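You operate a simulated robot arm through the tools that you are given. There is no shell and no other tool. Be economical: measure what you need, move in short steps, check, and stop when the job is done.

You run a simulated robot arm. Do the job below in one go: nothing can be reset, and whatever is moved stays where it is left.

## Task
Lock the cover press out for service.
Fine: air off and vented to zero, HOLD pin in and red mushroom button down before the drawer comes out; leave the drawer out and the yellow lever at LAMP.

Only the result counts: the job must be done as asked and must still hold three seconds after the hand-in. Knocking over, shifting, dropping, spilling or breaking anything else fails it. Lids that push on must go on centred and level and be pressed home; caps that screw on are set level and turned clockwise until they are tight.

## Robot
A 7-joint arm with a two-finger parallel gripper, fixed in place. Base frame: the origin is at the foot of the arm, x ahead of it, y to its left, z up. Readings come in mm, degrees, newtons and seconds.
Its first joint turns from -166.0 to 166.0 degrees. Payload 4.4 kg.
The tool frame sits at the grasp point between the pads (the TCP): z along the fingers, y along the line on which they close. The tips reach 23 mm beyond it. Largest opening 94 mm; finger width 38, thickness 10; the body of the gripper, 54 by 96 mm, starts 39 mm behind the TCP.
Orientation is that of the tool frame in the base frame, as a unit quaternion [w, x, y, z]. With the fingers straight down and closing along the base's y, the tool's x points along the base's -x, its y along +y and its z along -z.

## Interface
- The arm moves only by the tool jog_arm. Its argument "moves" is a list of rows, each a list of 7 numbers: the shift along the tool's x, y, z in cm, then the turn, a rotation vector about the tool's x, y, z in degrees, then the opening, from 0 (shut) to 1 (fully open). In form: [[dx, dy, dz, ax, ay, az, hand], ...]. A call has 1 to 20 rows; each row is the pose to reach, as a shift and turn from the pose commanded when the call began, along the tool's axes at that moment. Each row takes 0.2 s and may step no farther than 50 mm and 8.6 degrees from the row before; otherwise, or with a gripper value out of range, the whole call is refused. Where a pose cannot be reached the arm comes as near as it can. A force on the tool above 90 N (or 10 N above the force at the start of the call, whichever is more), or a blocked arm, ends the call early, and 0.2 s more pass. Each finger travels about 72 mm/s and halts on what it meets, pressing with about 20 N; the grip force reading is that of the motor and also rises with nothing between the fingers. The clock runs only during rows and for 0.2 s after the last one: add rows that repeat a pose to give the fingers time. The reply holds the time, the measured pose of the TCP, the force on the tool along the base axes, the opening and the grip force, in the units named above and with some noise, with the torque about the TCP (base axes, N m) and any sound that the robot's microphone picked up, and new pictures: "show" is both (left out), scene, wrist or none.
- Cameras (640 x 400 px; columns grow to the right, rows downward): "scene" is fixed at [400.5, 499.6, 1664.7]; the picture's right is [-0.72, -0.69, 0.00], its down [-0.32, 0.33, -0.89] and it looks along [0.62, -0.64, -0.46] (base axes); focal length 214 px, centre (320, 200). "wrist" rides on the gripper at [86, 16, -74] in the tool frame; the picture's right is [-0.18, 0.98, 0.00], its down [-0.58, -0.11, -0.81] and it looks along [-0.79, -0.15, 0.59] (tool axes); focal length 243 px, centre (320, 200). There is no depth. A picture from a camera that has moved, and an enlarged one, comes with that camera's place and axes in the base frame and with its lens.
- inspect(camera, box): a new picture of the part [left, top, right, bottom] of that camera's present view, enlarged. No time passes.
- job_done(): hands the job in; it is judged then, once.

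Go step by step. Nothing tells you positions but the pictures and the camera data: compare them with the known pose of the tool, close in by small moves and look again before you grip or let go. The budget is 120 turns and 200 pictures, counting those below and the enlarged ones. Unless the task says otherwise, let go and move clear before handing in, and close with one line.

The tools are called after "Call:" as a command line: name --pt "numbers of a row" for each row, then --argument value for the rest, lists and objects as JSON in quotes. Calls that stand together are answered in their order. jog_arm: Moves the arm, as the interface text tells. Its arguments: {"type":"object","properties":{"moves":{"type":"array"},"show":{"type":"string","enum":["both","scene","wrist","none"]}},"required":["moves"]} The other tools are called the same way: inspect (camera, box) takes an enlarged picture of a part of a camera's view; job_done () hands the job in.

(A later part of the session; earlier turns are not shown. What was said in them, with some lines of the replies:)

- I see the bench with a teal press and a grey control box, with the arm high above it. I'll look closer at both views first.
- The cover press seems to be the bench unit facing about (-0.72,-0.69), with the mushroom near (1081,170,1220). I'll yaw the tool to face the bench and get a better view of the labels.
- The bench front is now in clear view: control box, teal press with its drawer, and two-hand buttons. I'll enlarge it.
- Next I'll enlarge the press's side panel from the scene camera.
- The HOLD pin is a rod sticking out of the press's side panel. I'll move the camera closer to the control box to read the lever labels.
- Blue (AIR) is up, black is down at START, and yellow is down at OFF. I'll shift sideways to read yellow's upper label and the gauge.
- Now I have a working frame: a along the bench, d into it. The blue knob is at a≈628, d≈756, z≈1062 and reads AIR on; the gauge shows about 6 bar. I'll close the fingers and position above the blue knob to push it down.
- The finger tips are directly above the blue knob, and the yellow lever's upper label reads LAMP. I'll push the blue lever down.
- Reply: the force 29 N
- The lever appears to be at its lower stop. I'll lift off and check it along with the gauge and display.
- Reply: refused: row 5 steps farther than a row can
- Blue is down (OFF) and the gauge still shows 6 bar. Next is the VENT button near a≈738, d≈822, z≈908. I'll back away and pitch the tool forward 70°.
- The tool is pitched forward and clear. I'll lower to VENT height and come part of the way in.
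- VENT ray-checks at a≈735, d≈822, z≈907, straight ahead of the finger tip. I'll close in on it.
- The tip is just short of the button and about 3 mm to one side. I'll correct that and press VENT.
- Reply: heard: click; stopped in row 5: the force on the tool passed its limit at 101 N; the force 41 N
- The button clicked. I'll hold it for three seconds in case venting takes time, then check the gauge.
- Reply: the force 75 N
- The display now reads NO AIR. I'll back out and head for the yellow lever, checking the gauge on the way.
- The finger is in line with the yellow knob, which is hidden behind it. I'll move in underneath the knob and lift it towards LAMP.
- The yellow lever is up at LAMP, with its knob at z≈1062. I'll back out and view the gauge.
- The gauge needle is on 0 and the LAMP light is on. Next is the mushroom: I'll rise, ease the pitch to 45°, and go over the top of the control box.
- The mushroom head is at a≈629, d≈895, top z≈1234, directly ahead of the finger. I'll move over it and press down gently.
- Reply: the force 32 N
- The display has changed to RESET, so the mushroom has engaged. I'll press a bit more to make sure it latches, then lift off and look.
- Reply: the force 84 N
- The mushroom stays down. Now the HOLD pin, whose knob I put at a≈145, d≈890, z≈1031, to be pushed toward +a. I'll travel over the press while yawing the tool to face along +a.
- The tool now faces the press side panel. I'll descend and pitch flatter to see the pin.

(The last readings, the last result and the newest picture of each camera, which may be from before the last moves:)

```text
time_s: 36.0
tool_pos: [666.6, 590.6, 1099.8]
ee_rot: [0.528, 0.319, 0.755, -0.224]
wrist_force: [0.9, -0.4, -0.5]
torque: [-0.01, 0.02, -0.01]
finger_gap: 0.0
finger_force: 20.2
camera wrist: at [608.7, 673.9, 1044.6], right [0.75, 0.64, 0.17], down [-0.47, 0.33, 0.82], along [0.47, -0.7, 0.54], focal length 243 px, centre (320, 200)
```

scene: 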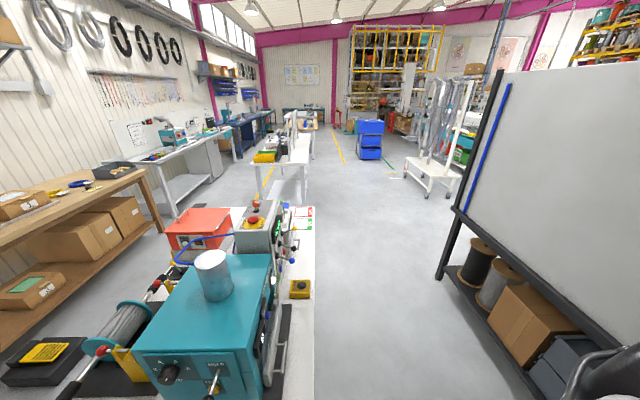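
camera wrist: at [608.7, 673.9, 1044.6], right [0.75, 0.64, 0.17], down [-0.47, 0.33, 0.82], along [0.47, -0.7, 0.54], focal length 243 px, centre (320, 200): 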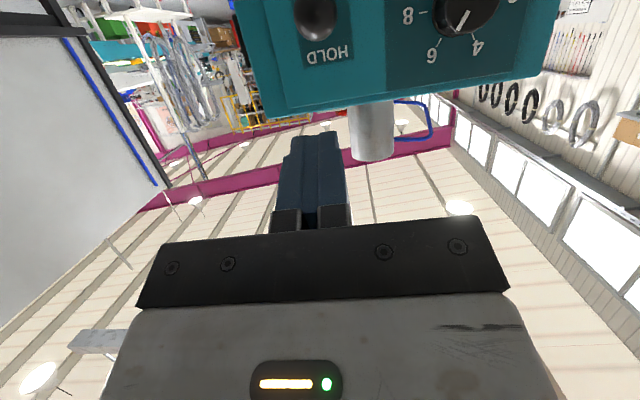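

The pin knob confirms at about d≈892, z≈1032. I'll lower to its height and approach to just short of it.

Call:
jog_arm --pt "2.6 0.1 1 0 0 0 0" --pt "5.26 0.15 1.92 0 0 0 0" --pt "4.4 0.15 4.3 0 0 0 0" --pt "3.52 0.15 6.71 0 0 0 0" --pt "3.52 0.15 6.71 0 0 0 0"

Call:
inspect --camera "scene" --box '[140, 310, 280, 400]'

```text
time_s: 37.2
tool_pos: [704.0, 554.3, 1045.2]
ee_rot: [0.527, 0.319, 0.755, -0.224]
wrist_force: [-0.6, 0.6, -0.1]
torque: [0.01, 0.0, 0.01]
finger_gap: 0.0
finger_force: 20.9
camera wrist: at [645.8, 637.7, 988.9], right [0.75, 0.64, 0.17], down [-0.47, 0.33, 0.82], along [0.47, -0.7, 0.54], focal length 243 px, centre (320, 200)
```

scene: 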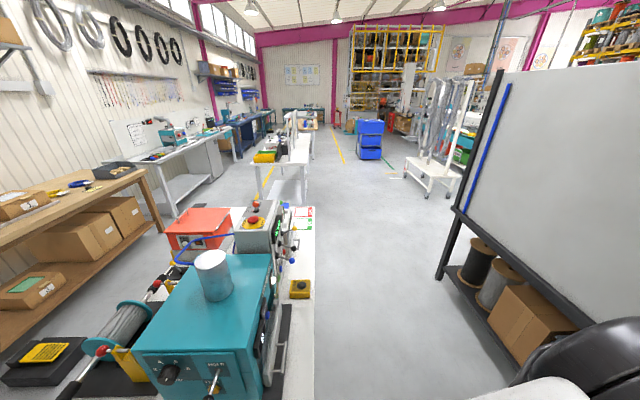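
wrist: 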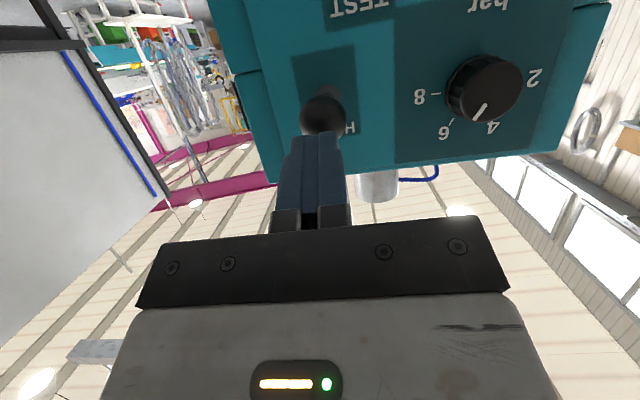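

```text
4.44 times, centred on (210, 355) of scene
camera zoom: at [400.5, 499.6, 1664.7], right [-0.72, -0.69, 0.0], down [-0.32, 0.33, -0.89], along [0.62, -0.64, -0.46], focal length 953 px, centre (809, -489)
```

zoom: 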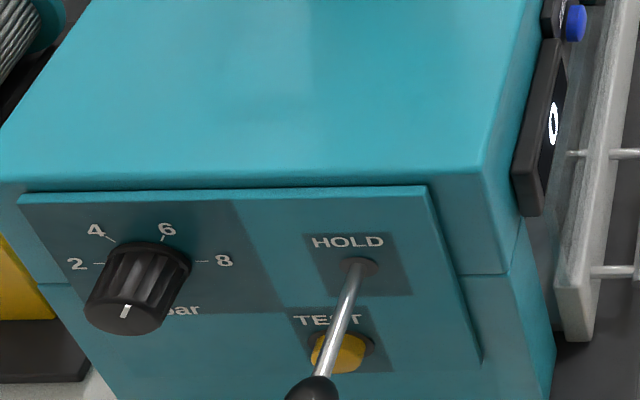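

The tip is lined up with the knob. I'll push the pin in along +a.

Call:
jog_arm --pt "-0.34 0 0.94 0 0 0 0" --pt "-0.68 0 1.88 0 0 0 0" --pt "-0.92 0 2.54 0 0 0 0" --pt "-1.16 0 3.2 0 0 0 0" --pt "-1.4 0 3.85 0 0 0 0" --pt "-1.64 0 4.5 0 0 0 0" --show "wrist"

Call:
inspect --camera "scene" --box '[140, 310, 280, 400]'

```text
time_s: 38.6
tool_pos: [736.3, 519.5, 1043.6]
ee_rot: [0.527, 0.319, 0.755, -0.224]
wrist_force: [-10.2, 6.5, -0.2]
torque: [0.09, 0.1, -0.02]
finger_gap: 0.2
finger_force: 20.3
camera wrist: at [678.2, 603.4, 988.1], right [0.75, 0.64, 0.17], down [-0.47, 0.33, 0.82], along [0.47, -0.7, 0.54], focal length 243 px, centre (320, 200)
```

wrist: 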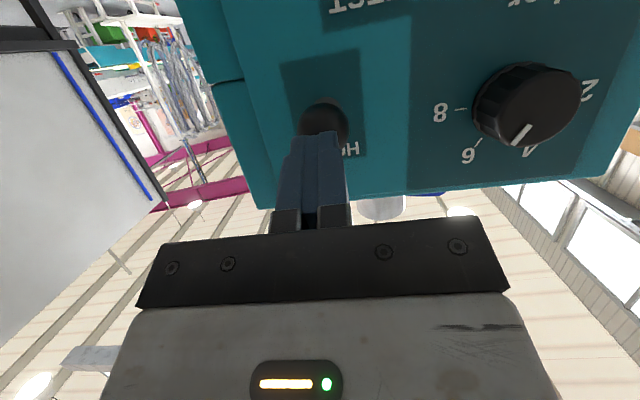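

```text
4.44 times, centred on (210, 355) of scene
camera zoom: at [400.5, 499.6, 1664.7], right [-0.72, -0.69, 0.0], down [-0.32, 0.33, -0.89], along [0.62, -0.64, -0.46], focal length 953 px, centre (809, -489)
```

zoom: 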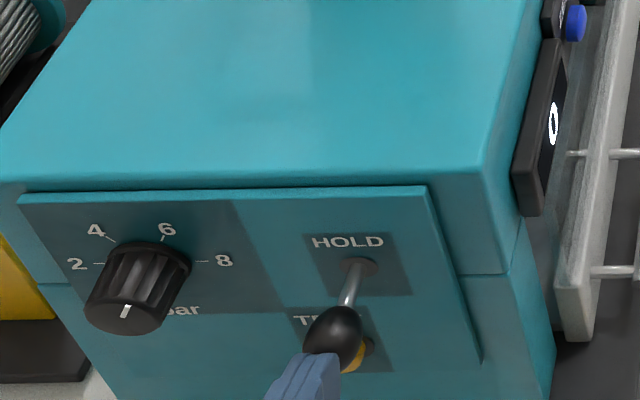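

The pin is sliding in at about 12 N. I'll keep pushing.

Call:
jog_arm --pt "-0.24 0 0.66 0 0 0 0" --pt "-0.48 0 1.32 0 0 0 0" --pt "-0.68 0 1.88 0 0 0 0" --pt "-0.82 0 2.26 0 0 0 0" --pt "-0.96 0 2.63 0 0 0 0" --pt "-1.1 0 3.0 0 0 0 0" --pt "-1.23 0 3.38 0 0 0 0" --show "wrist"

Call:
inspect --camera "scene" --box '[140, 310, 280, 400]'

```text
time_s: 39.2
tool_pos: [736.9, 520.1, 1043.5]
ee_rot: [0.528, 0.317, 0.756, -0.222]
wrist_force: [-27.1, 19.1, -2.5]
torque: [0.04, 0.08, -0.03]
finger_gap: 0.0
finger_force: 20.3
stopped in row 2: the force on the tool passed its limit at 102 N (the readings are from after the stop); the commanded pose is now the measured one
camera wrist: at [678.2, 602.8, 988.5], right [0.75, 0.64, 0.17], down [-0.47, 0.32, 0.82], along [0.48, -0.69, 0.54], focal length 243 px, centre (320, 200)
```

wrist: 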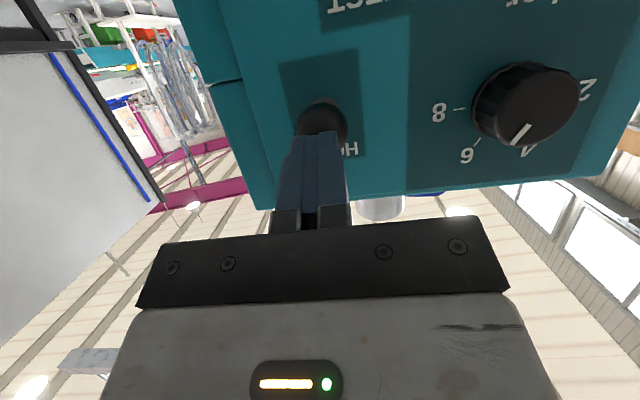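

```text
4.44 times, centred on (210, 355) of scene
camera zoom: at [400.5, 499.6, 1664.7], right [-0.72, -0.69, 0.0], down [-0.32, 0.33, -0.89], along [0.62, -0.64, -0.46], focal length 953 px, centre (809, -489)
```

zoom: 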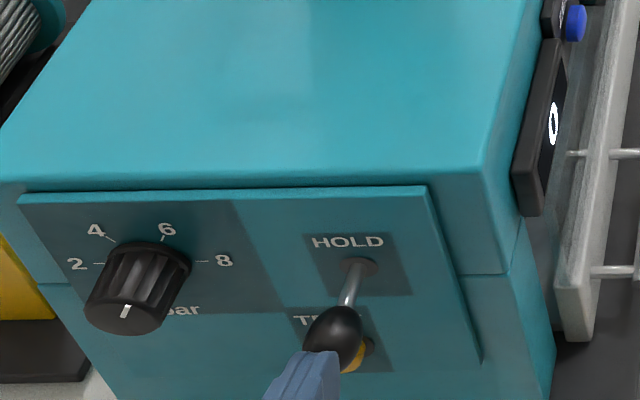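

It stopped hard after about 30 mm of travel, so the pin should be home. I'll back off and check that it stays in.

Call:
jog_arm --pt "0.7 0 -1.9 0 0 0 0" --pt "1.7 0 -4.7 0 0 0 0" --pt "3 0 -8.5 0 0 0 0" --pt "4.1 0 -11.3 0 0 0 0" --pt "4.1 0 -11.3 0 0 0 0" --show "wrist"

Call:
inspect --camera "scene" --box '[140, 310, 280, 400]'

Call:
inspect --camera "scene" --box '[250, 260, 320, 400]'

```text
time_s: 40.4
tool_pos: [656.2, 602.8, 1043.8]
ee_rot: [0.527, 0.318, 0.756, -0.223]
wrist_force: [0.2, 0.0, -0.5]
torque: [0.0, 0.0, -0.06]
finger_gap: 0.0
finger_force: 19.9
camera wrist: at [597.8, 686.1, 988.3], right [0.75, 0.64, 0.17], down [-0.47, 0.32, 0.82], along [0.47, -0.7, 0.54], focal length 243 px, centre (320, 200)
```

wrist: 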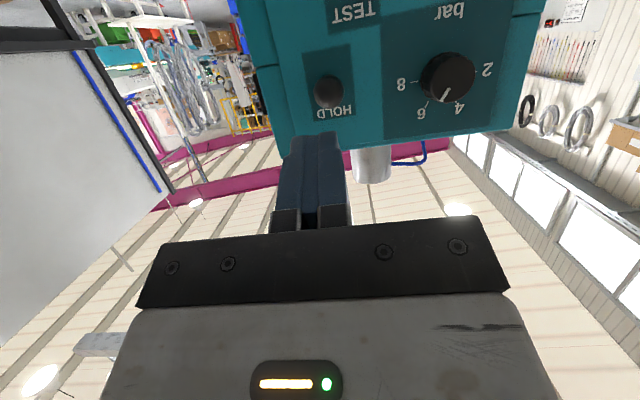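

```text
4.44 times, centred on (210, 355) of scene
camera zoom: at [400.5, 499.6, 1664.7], right [-0.72, -0.69, 0.0], down [-0.32, 0.33, -0.89], along [0.62, -0.64, -0.46], focal length 953 px, centre (809, -489)
```

zoom: 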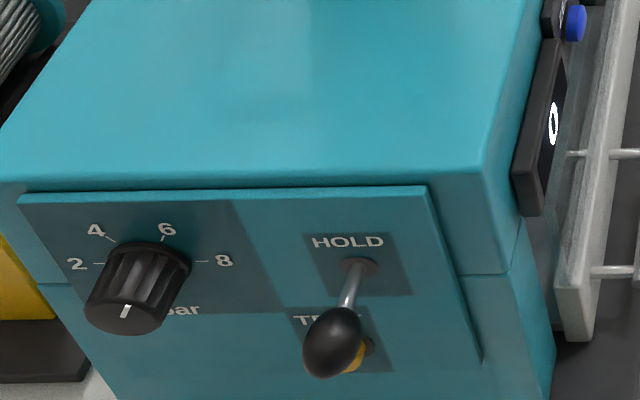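

```text
2.86 times, centred on (285, 330) of scene
camera zoom: at [400.5, 499.6, 1664.7], right [-0.72, -0.69, 0.0], down [-0.32, 0.33, -0.89], along [0.62, -0.64, -0.46], focal length 613 px, centre (420, -171)
```

zoom: 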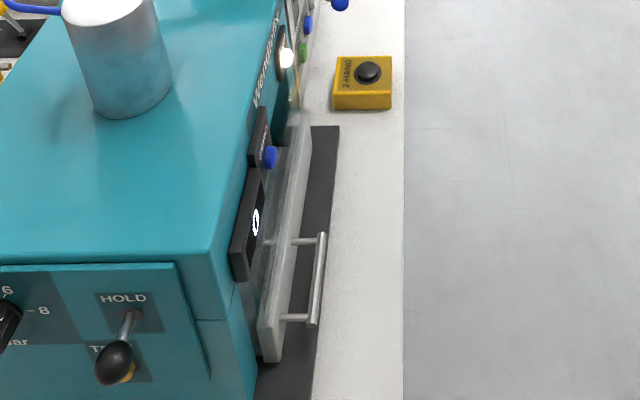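

The pin stays in. Next is the drawer: its handle bar runs from about a≈272 to 364 at d≈755, z≈868. I'll move out in front of the press with the tool vertical, closing along d, and look.

Call:
jog_arm --pt "-1.05 -3 -0.4 0 7.8 0 0" --pt "-2.1 -6 -0.8 0 15.6 0 0" --pt "-3.1 -9 -1.1 0 23.4 0 0" --pt "-4.2 -12 -1.5 0 31.2 0 0" --pt "-5.2 -15 -1.9 0 39 0 0" --pt "-6.3 -18 -2.3 0 46.7 0 0" --pt "-7.3 -21 -2.6 0 54.4 0 0" --pt "-8.4 -24 -3 0 62.2 0 0" --pt "-9.4 -27 -3.4 0 70 0 0" --pt "-10.7 -27 0.3 0 70 0 0" --pt "-12.1 -27 4 0 70 0 0" --pt "-13.4 -27 7.7 0 70 0 0" --pt "-14.8 -27 11.4 0 70 0 0.4" --pt "-16.1 -27 15.1 0 70 0 0.4" --pt "-16.1 -27 15.1 0 70 0 0.4"

```text
time_s: 43.6
tool_pos: [602.0, 273.7, 1144.2]
ee_rot: [-0.001, 0.388, 0.922, 0.0]
wrist_force: [0.1, -0.7, 0.2]
torque: [-0.01, 0.03, 0.03]
finger_gap: 37.9
finger_force: 0.0
camera wrist: at [552.8, 346.2, 1218.9], right [0.83, 0.55, 0.0], down [0.33, -0.49, 0.8], along [0.45, -0.67, -0.59], focal length 243 px, centre (320, 200)
```

scene: 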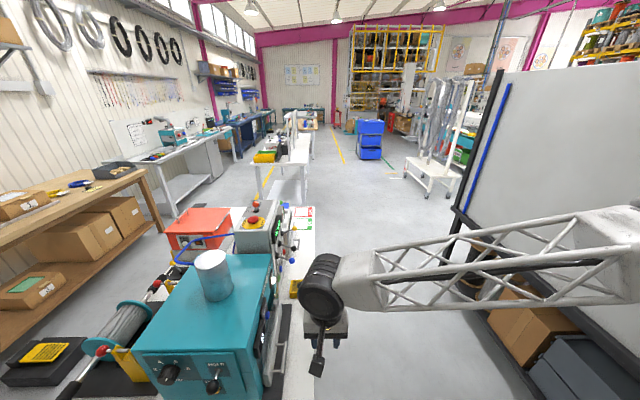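
wrist: 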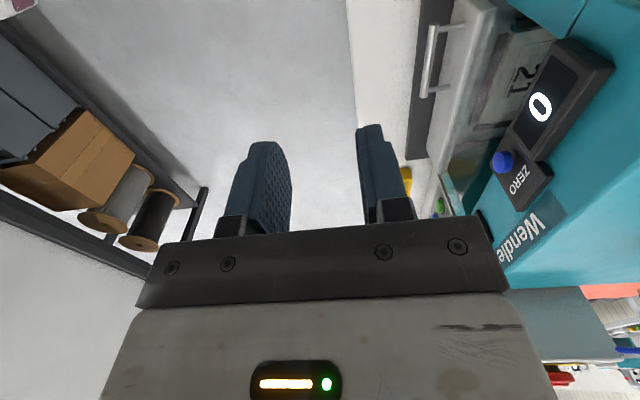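

Handle bar confirmed at d≈755, z≈868, with the drawer front about d≈787. I'll tilt 30° toward the bench and move to a pre-grasp point on the approach line.

Call:
jog_arm --pt "-1.6 1.5 3.4 -5 0 0 0.3" --pt "-3.2 3 6.8 -10 0 0 0.3" --pt "-4.8 4.5 10.2 -15 0 0 0.3" --pt "-6.4 6 13.6 -20 0 0 0.3" --pt "-8 7.5 17 -25 0 0 0.3" --pt "-9.6 9 20.4 -30 0 0 0.3" --pt "-9.6 9 20.4 -30 0 0 0.3"

Call:
inspect --camera "scene" --box '[240, 280, 330, 400]'

```text
time_s: 45.2
tool_pos: [732.5, 268.2, 937.9]
ee_rot: [0.1, 0.376, 0.89, 0.238]
wrist_force: [-0.5, 0.0, -0.6]
torque: [0.0, 0.0, 0.02]
finger_gap: 28.3
finger_force: 0.0
camera wrist: at [655.7, 312.9, 1010.9], right [0.74, 0.46, 0.49], down [0.05, -0.76, 0.64], along [0.67, -0.45, -0.59], focal length 243 px, centre (320, 200)
```

scene: 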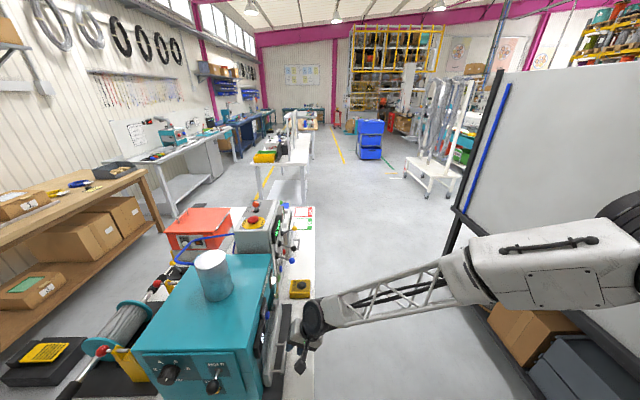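
wrist: 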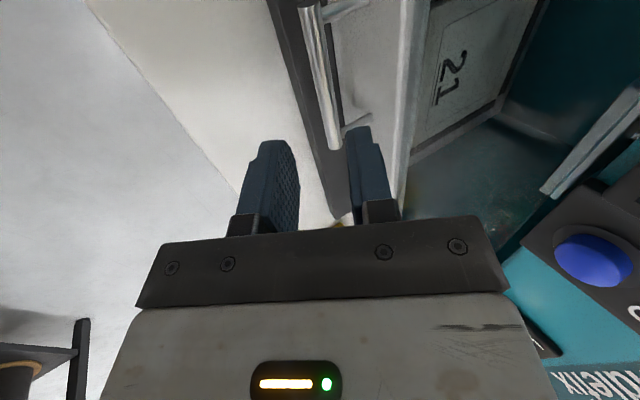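

```text
3.33 times, centred on (285, 340) of scene
camera zoom: at [400.5, 499.6, 1664.7], right [-0.72, -0.69, 0.0], down [-0.32, 0.33, -0.89], along [0.62, -0.64, -0.46], focal length 715 px, centre (437, -267)
```

zoom: 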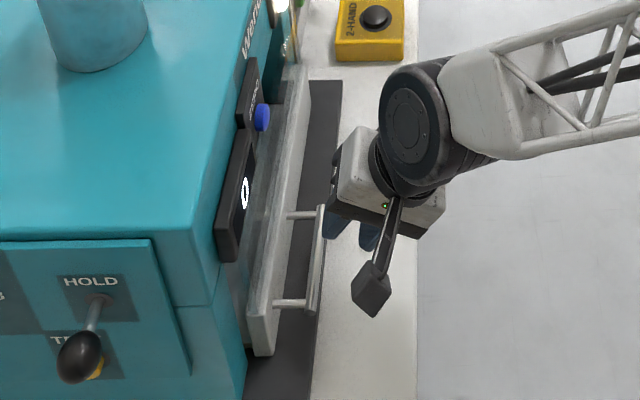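

The bar sits about 78 mm ahead along the approach line and 3 mm to the side. I'll narrow the opening a little and descend over the bar.

Call:
jog_arm --pt "0 0.3 2.2 0 0 0 0.23" --pt "0 0.3 4.4 0 0 0 0.23" --pt "0 0.3 5.5 0 0 0 0.23" --pt "0 0.3 6.6 0 0 0 0.23" --pt "0 0.3 6.6 0 0 0 0.23"

Call:
inspect --camera "scene" --box '[250, 290, 330, 390]'

```text
time_s: 46.4
tool_pos: [756.9, 292.3, 881.5]
ee_rot: [0.098, 0.374, 0.891, 0.239]
wrist_force: [-0.9, -0.6, 0.6]
torque: [-0.02, -0.02, -0.01]
finger_gap: 21.5
finger_force: 0.1
camera wrist: at [679.4, 338.0, 955.5], right [0.74, 0.46, 0.49], down [0.05, -0.76, 0.64], along [0.67, -0.45, -0.59], focal length 243 px, centre (320, 200)
```

scene: 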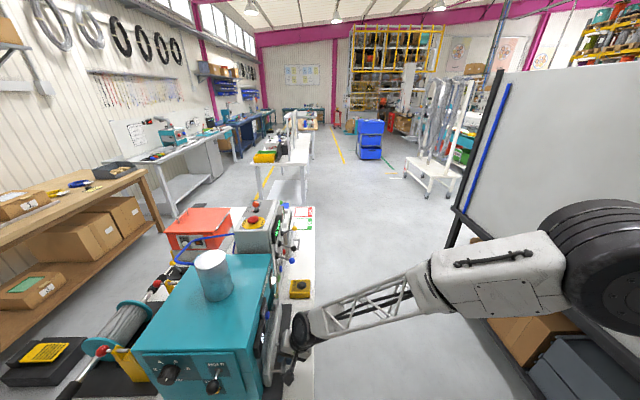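
wrist: 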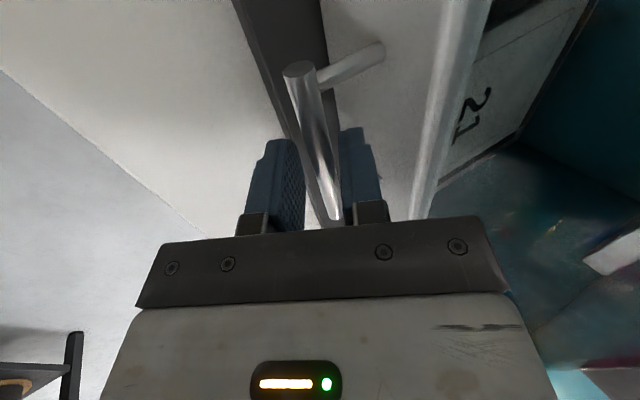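

```text
4.00 times, centred on (290, 340) of scene
camera zoom: at [400.5, 499.6, 1664.7], right [-0.72, -0.69, 0.0], down [-0.32, 0.33, -0.89], along [0.62, -0.64, -0.46], focal length 858 px, centre (440, -360)
```

zoom: 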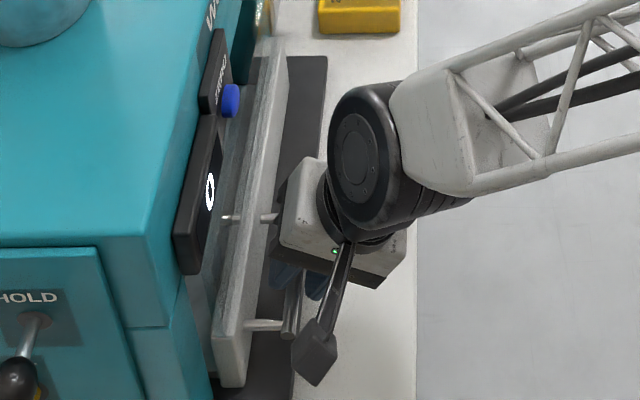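

The bar is between the fingers. I'll close on it.

Call:
jog_arm --pt "0 0 0 0 0 0 0" --pt "0 0 0 0 0 0 0" --pt "0 0 0 0 0 0 0" --show "wrist"

```text
time_s: 47.2
tool_pos: [757.6, 292.2, 883.5]
ee_rot: [0.099, 0.376, 0.89, 0.238]
wrist_force: [-0.2, 1.4, 6.8]
torque: [-0.6, -0.68, 1.49]
finger_gap: 12.0
finger_force: 44.9
camera wrist: at [679.5, 338.1, 956.0], right [0.74, 0.46, 0.49], down [0.05, -0.76, 0.64], along [0.67, -0.45, -0.59], focal length 243 px, centre (320, 200)
```

wrist: 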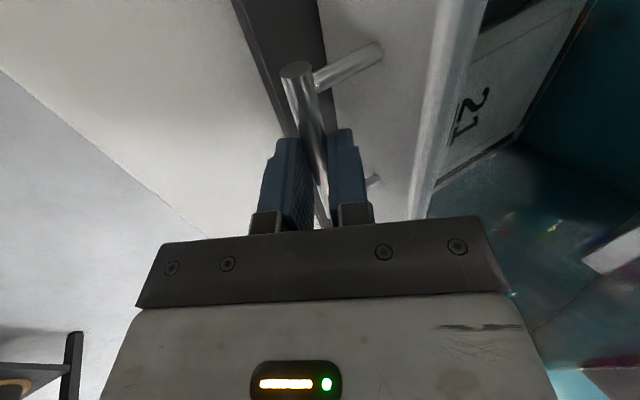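

It has a firm grip on the 12 mm bar. I'll pull straight out along −d, slowly.

Call:
jog_arm --pt "0 -0.87 -0.5 0 0 0 0" --pt "0 -1.73 -1 0 0 0 0" --pt "0 -2.6 -1.5 0 0 0 0" --pt "0 -3.46 -2 0 0 0 0" --pt "0 -4.33 -2.5 0 0 0 0" --pt "0 -5.2 -3 0 0 0 0" --pt "0 -6.06 -3.5 0 0 0 0" --pt "0 -6.93 -4 0 0 0 0"

```text
time_s: 49.0
tool_pos: [699.5, 235.9, 882.7]
ee_rot: [0.1, 0.377, 0.89, 0.237]
wrist_force: [23.2, -19.9, -9.3]
torque: [-0.96, -0.87, 1.26]
finger_gap: 12.3
finger_force: 45.3
camera wrist: at [622.6, 281.3, 956.1], right [0.74, 0.46, 0.49], down [0.05, -0.76, 0.64], along [0.67, -0.45, -0.59], focal length 243 px, centre (320, 200)
```

scene: 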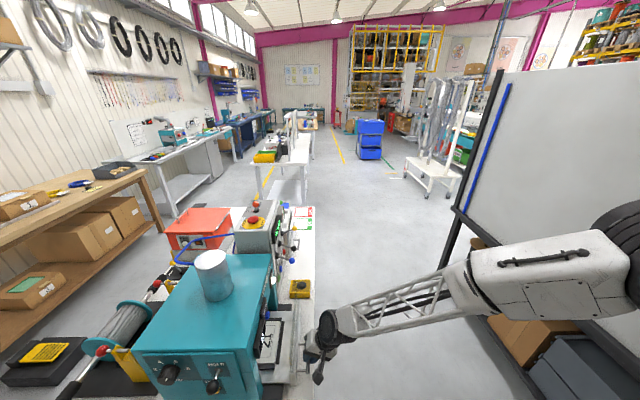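
wrist: 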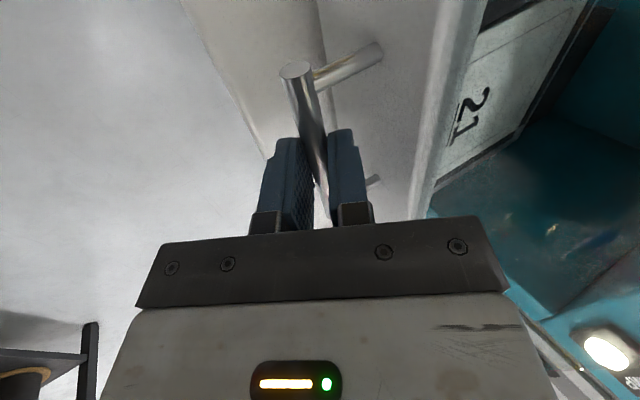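

The drawer is sliding out, 80 mm so far. I'll keep pulling until it meets its stop.

Call:
jog_arm --pt "0 -0.87 -0.5 0 0 0 0" --pt "0 -1.73 -1 0 0 0 0" --pt "0 -2.6 -1.5 0 0 0 0" --pt "0 -3.46 -2 0 0 0 0" --pt "0 -4.33 -2.5 0 0 0 0" --pt "0 -5.2 -3 0 0 0 0" --pt "0 -6.06 -3.5 0 0 0 0" --pt "0 -6.93 -4 0 0 0 0"

Call:
inspect --camera "scene" --box '[230, 280, 340, 400]'

```text
time_s: 50.8
tool_pos: [642.9, 180.3, 883.9]
ee_rot: [0.098, 0.376, 0.89, 0.238]
wrist_force: [26.2, -24.5, -17.7]
torque: [-1.07, -0.91, 1.2]
finger_gap: 12.1
finger_force: 44.9
camera wrist: at [565.7, 226.0, 956.5], right [0.74, 0.46, 0.49], down [0.05, -0.76, 0.64], along [0.67, -0.45, -0.59], focal length 243 px, centre (320, 200)
```

scene: 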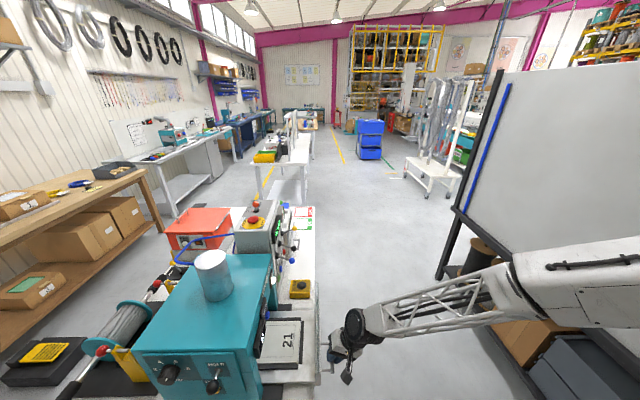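
wrist: 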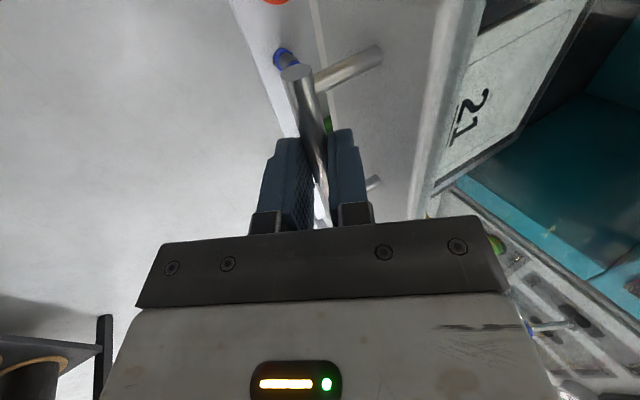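

```text
3.33 times, centred on (285, 340) of scene
camera zoom: at [400.5, 499.6, 1664.7], right [-0.72, -0.69, 0.0], down [-0.32, 0.33, -0.89], along [0.62, -0.64, -0.46], focal length 715 px, centre (437, -267)
```

zoom: 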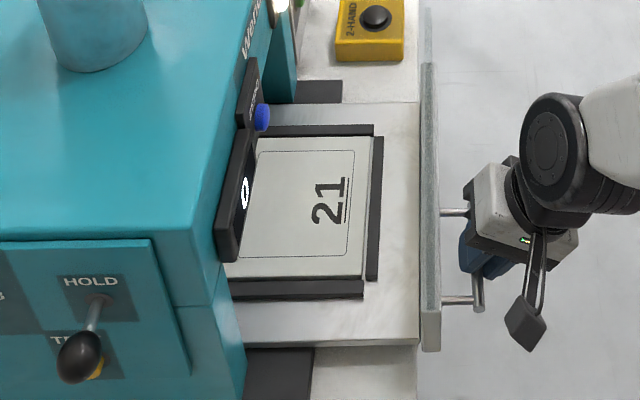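

The drawer is out 160 mm with the nest mostly exposed. I'll continue carefully to find the end stop.

Call:
jog_arm --pt "0 -0.87 -0.5 0 0 0 0" --pt "0 -1.73 -1 0 0 0 0" --pt "0 -2.6 -1.5 0 0 0 0" --pt "0 -3.46 -2 0 0 0 0" --pt "0 -4.33 -2.5 0 0 0 0" --show "wrist"

Call:
inspect --camera "scene" --box '[230, 280, 340, 400]'

```text
time_s: 52.0
tool_pos: [608.0, 146.0, 883.9]
ee_rot: [0.099, 0.375, 0.89, 0.238]
wrist_force: [25.3, -21.2, -5.0]
torque: [-1.32, -1.33, 0.9]
finger_gap: 11.7
finger_force: 44.7
camera wrist: at [530.1, 191.1, 956.5], right [0.74, 0.46, 0.49], down [0.05, -0.76, 0.64], along [0.67, -0.45, -0.59], focal length 243 px, centre (320, 200)
```

wrist: 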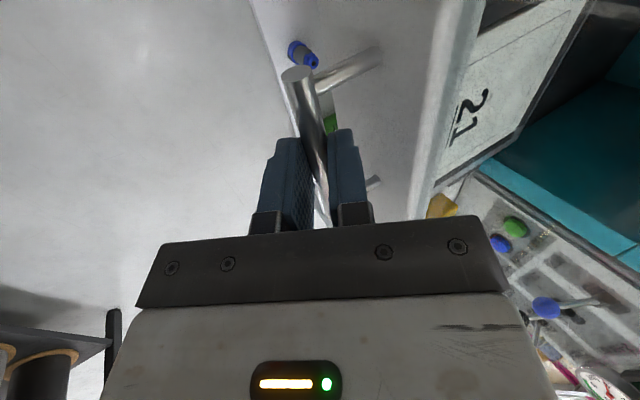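

```text
3.33 times, centred on (285, 340) of scene
camera zoom: at [400.5, 499.6, 1664.7], right [-0.72, -0.69, 0.0], down [-0.32, 0.33, -0.89], along [0.62, -0.64, -0.46], focal length 715 px, centre (437, -267)
```

zoom: 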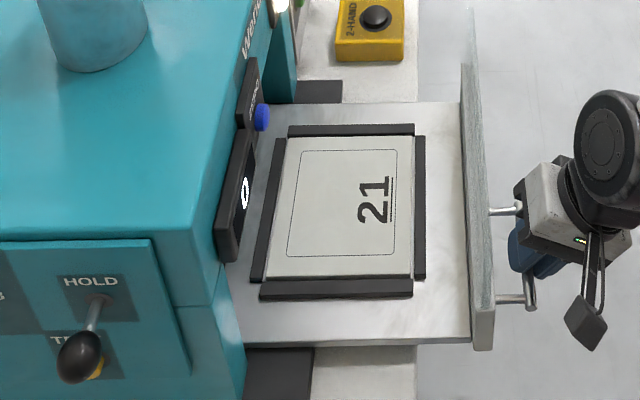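

The nest is now fully exposed at 210 mm. I'll try a few centimetres more for the stop.

Call:
jog_arm --pt "0 -0.43 -0.25 0 0 0 0" --pt "0 -0.87 -0.5 0 0 0 0" --pt "0 -1.3 -0.75 0 0 0 0" --pt "0 -1.73 -1 0 0 0 0" --pt "0 -2.17 -1.25 0 0 0 0" --pt "0 -2.6 -1.5 0 0 0 0" --pt "0 -3.03 -1.75 0 0 0 0" --pt "0 -3.46 -2 0 0 0 0" --show "none"

Call:
inspect --camera "scene" --box '[230, 280, 340, 400]'

```text
time_s: 53.6
tool_pos: [583.6, 123.0, 886.0]
ee_rot: [0.101, 0.374, 0.89, 0.24]
wrist_force: [14.7, 27.1, -10.2]
torque: [-0.25, -0.85, 1.57]
finger_gap: 11.8
finger_force: 45.4
stopped in row 8: the force on the tool passed its limit at 105 N (the readings are from after the stop); the commanded pose is now the measured one
```

```text
3.33 times, centred on (285, 340) of scene
camera zoom: at [400.5, 499.6, 1664.7], right [-0.72, -0.69, 0.0], down [-0.32, 0.33, -0.89], along [0.62, -0.64, -0.46], focal length 715 px, centre (437, -267)
```

zoom: 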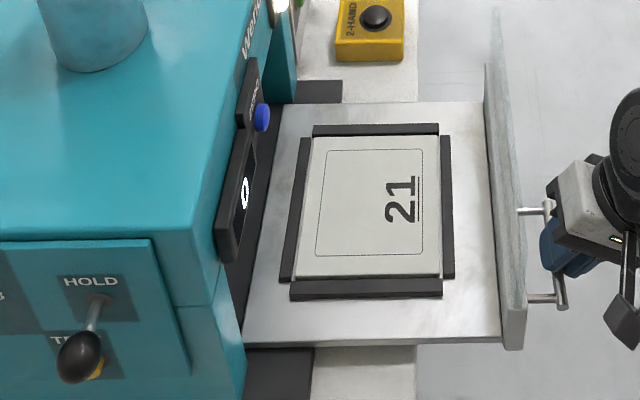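

The drawer is at its end stop. I'll open the fingers and withdraw along the tool axis.

Call:
jog_arm --pt "0 0 0 0 0 0 0.25" --pt "0 0 0 0 0 0 0.25" --pt "0 0 -2 0 0 0 0.25" --pt "0 0 -5 0 0 0 0.25" --pt "0 0 -9 0 0 0 0.25" --pt "0 0 -13 0 0 0 0.25" --pt "0 -3 -16 0 0 0 0.25" --pt "0 -6 -19 0 0 0 0.25" --pt "0 -6 -19 0 0 0 0.25"

Call:
inspect --camera "scene" --box '[230, 280, 340, 400]'

Call:
inspect --camera "scene" --box '[230, 180, 320, 260]'

```text
time_s: 55.6
tool_pos: [479.2, 19.1, 1020.9]
ee_rot: [0.1, 0.375, 0.89, 0.241]
wrist_force: [0.2, -0.3, 0.7]
torque: [-0.04, 0.02, -0.01]
finger_gap: 23.1
finger_force: 0.1
camera wrist: at [401.0, 65.0, 1093.7], right [0.74, 0.46, 0.49], down [0.05, -0.77, 0.64], along [0.68, -0.45, -0.59], focal length 243 px, centre (320, 200)
```

scene: 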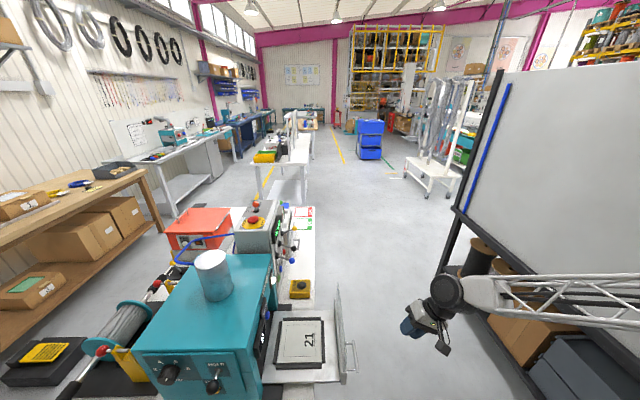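
wrist: 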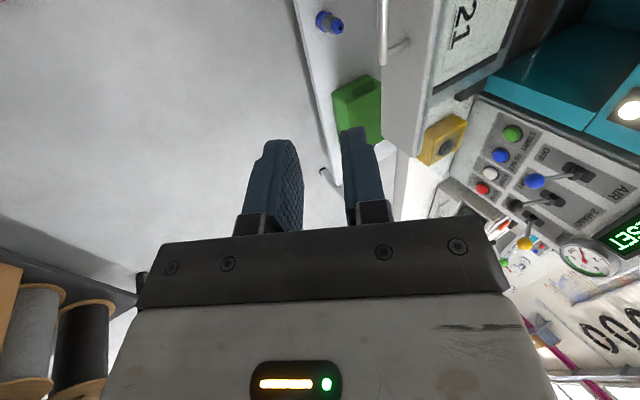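

```text
3.33 times, centred on (285, 340) of scene
camera zoom: at [400.5, 499.6, 1664.7], right [-0.72, -0.69, 0.0], down [-0.32, 0.33, -0.89], along [0.62, -0.64, -0.46], focal length 715 px, centre (437, -267)
```

zoom: 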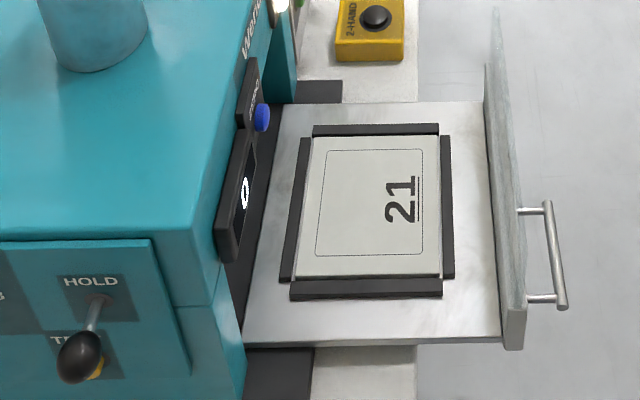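

```text
5.00 times, centred on (275, 220) of scene
camera zoom: at [400.5, 499.6, 1664.7], right [-0.72, -0.69, 0.0], down [-0.32, 0.33, -0.89], along [0.62, -0.64, -0.46], focal length 1072 px, centre (545, 100)
```

zoom: 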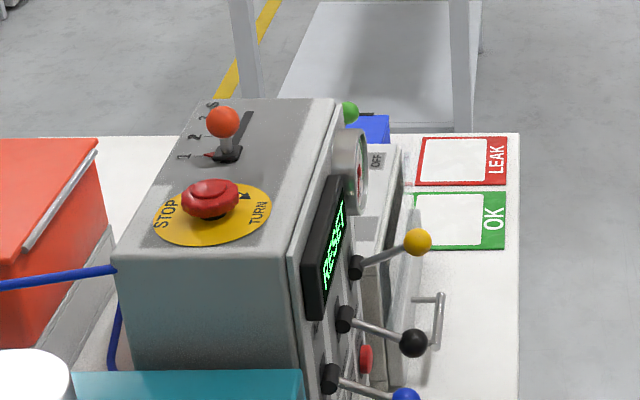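

Everything looks set. I'll check the gauge once more from the wrist view.

Call:
inspect --camera "wrist" --box '[460, 100, 640, 290]'

```text
2.11 times, centred on (550, 195) of wrist
camera zoom: at [401.0, 65.0, 1093.7], right [0.74, 0.46, 0.49], down [0.05, -0.77, 0.64], along [0.68, -0.45, -0.59], focal length 511 px, centre (-164, 210)
```

zoom: 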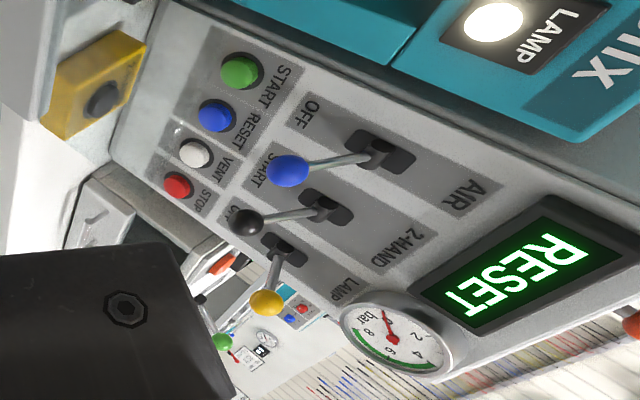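

The air lever is at OFF, the gauge is on 0, and yellow is at LAMP with the light on. The mushroom is down, the pin is in, the drawer is out and the arm is clear, so I'm handing in.

Call:
job_done

```text
The job is handed in.
```

The cover press is locked out: air off and vented to zero, HOLD pin in and red mushroom down before the drawer came out, drawer left out to its stop, and yellow lever at LAMP.
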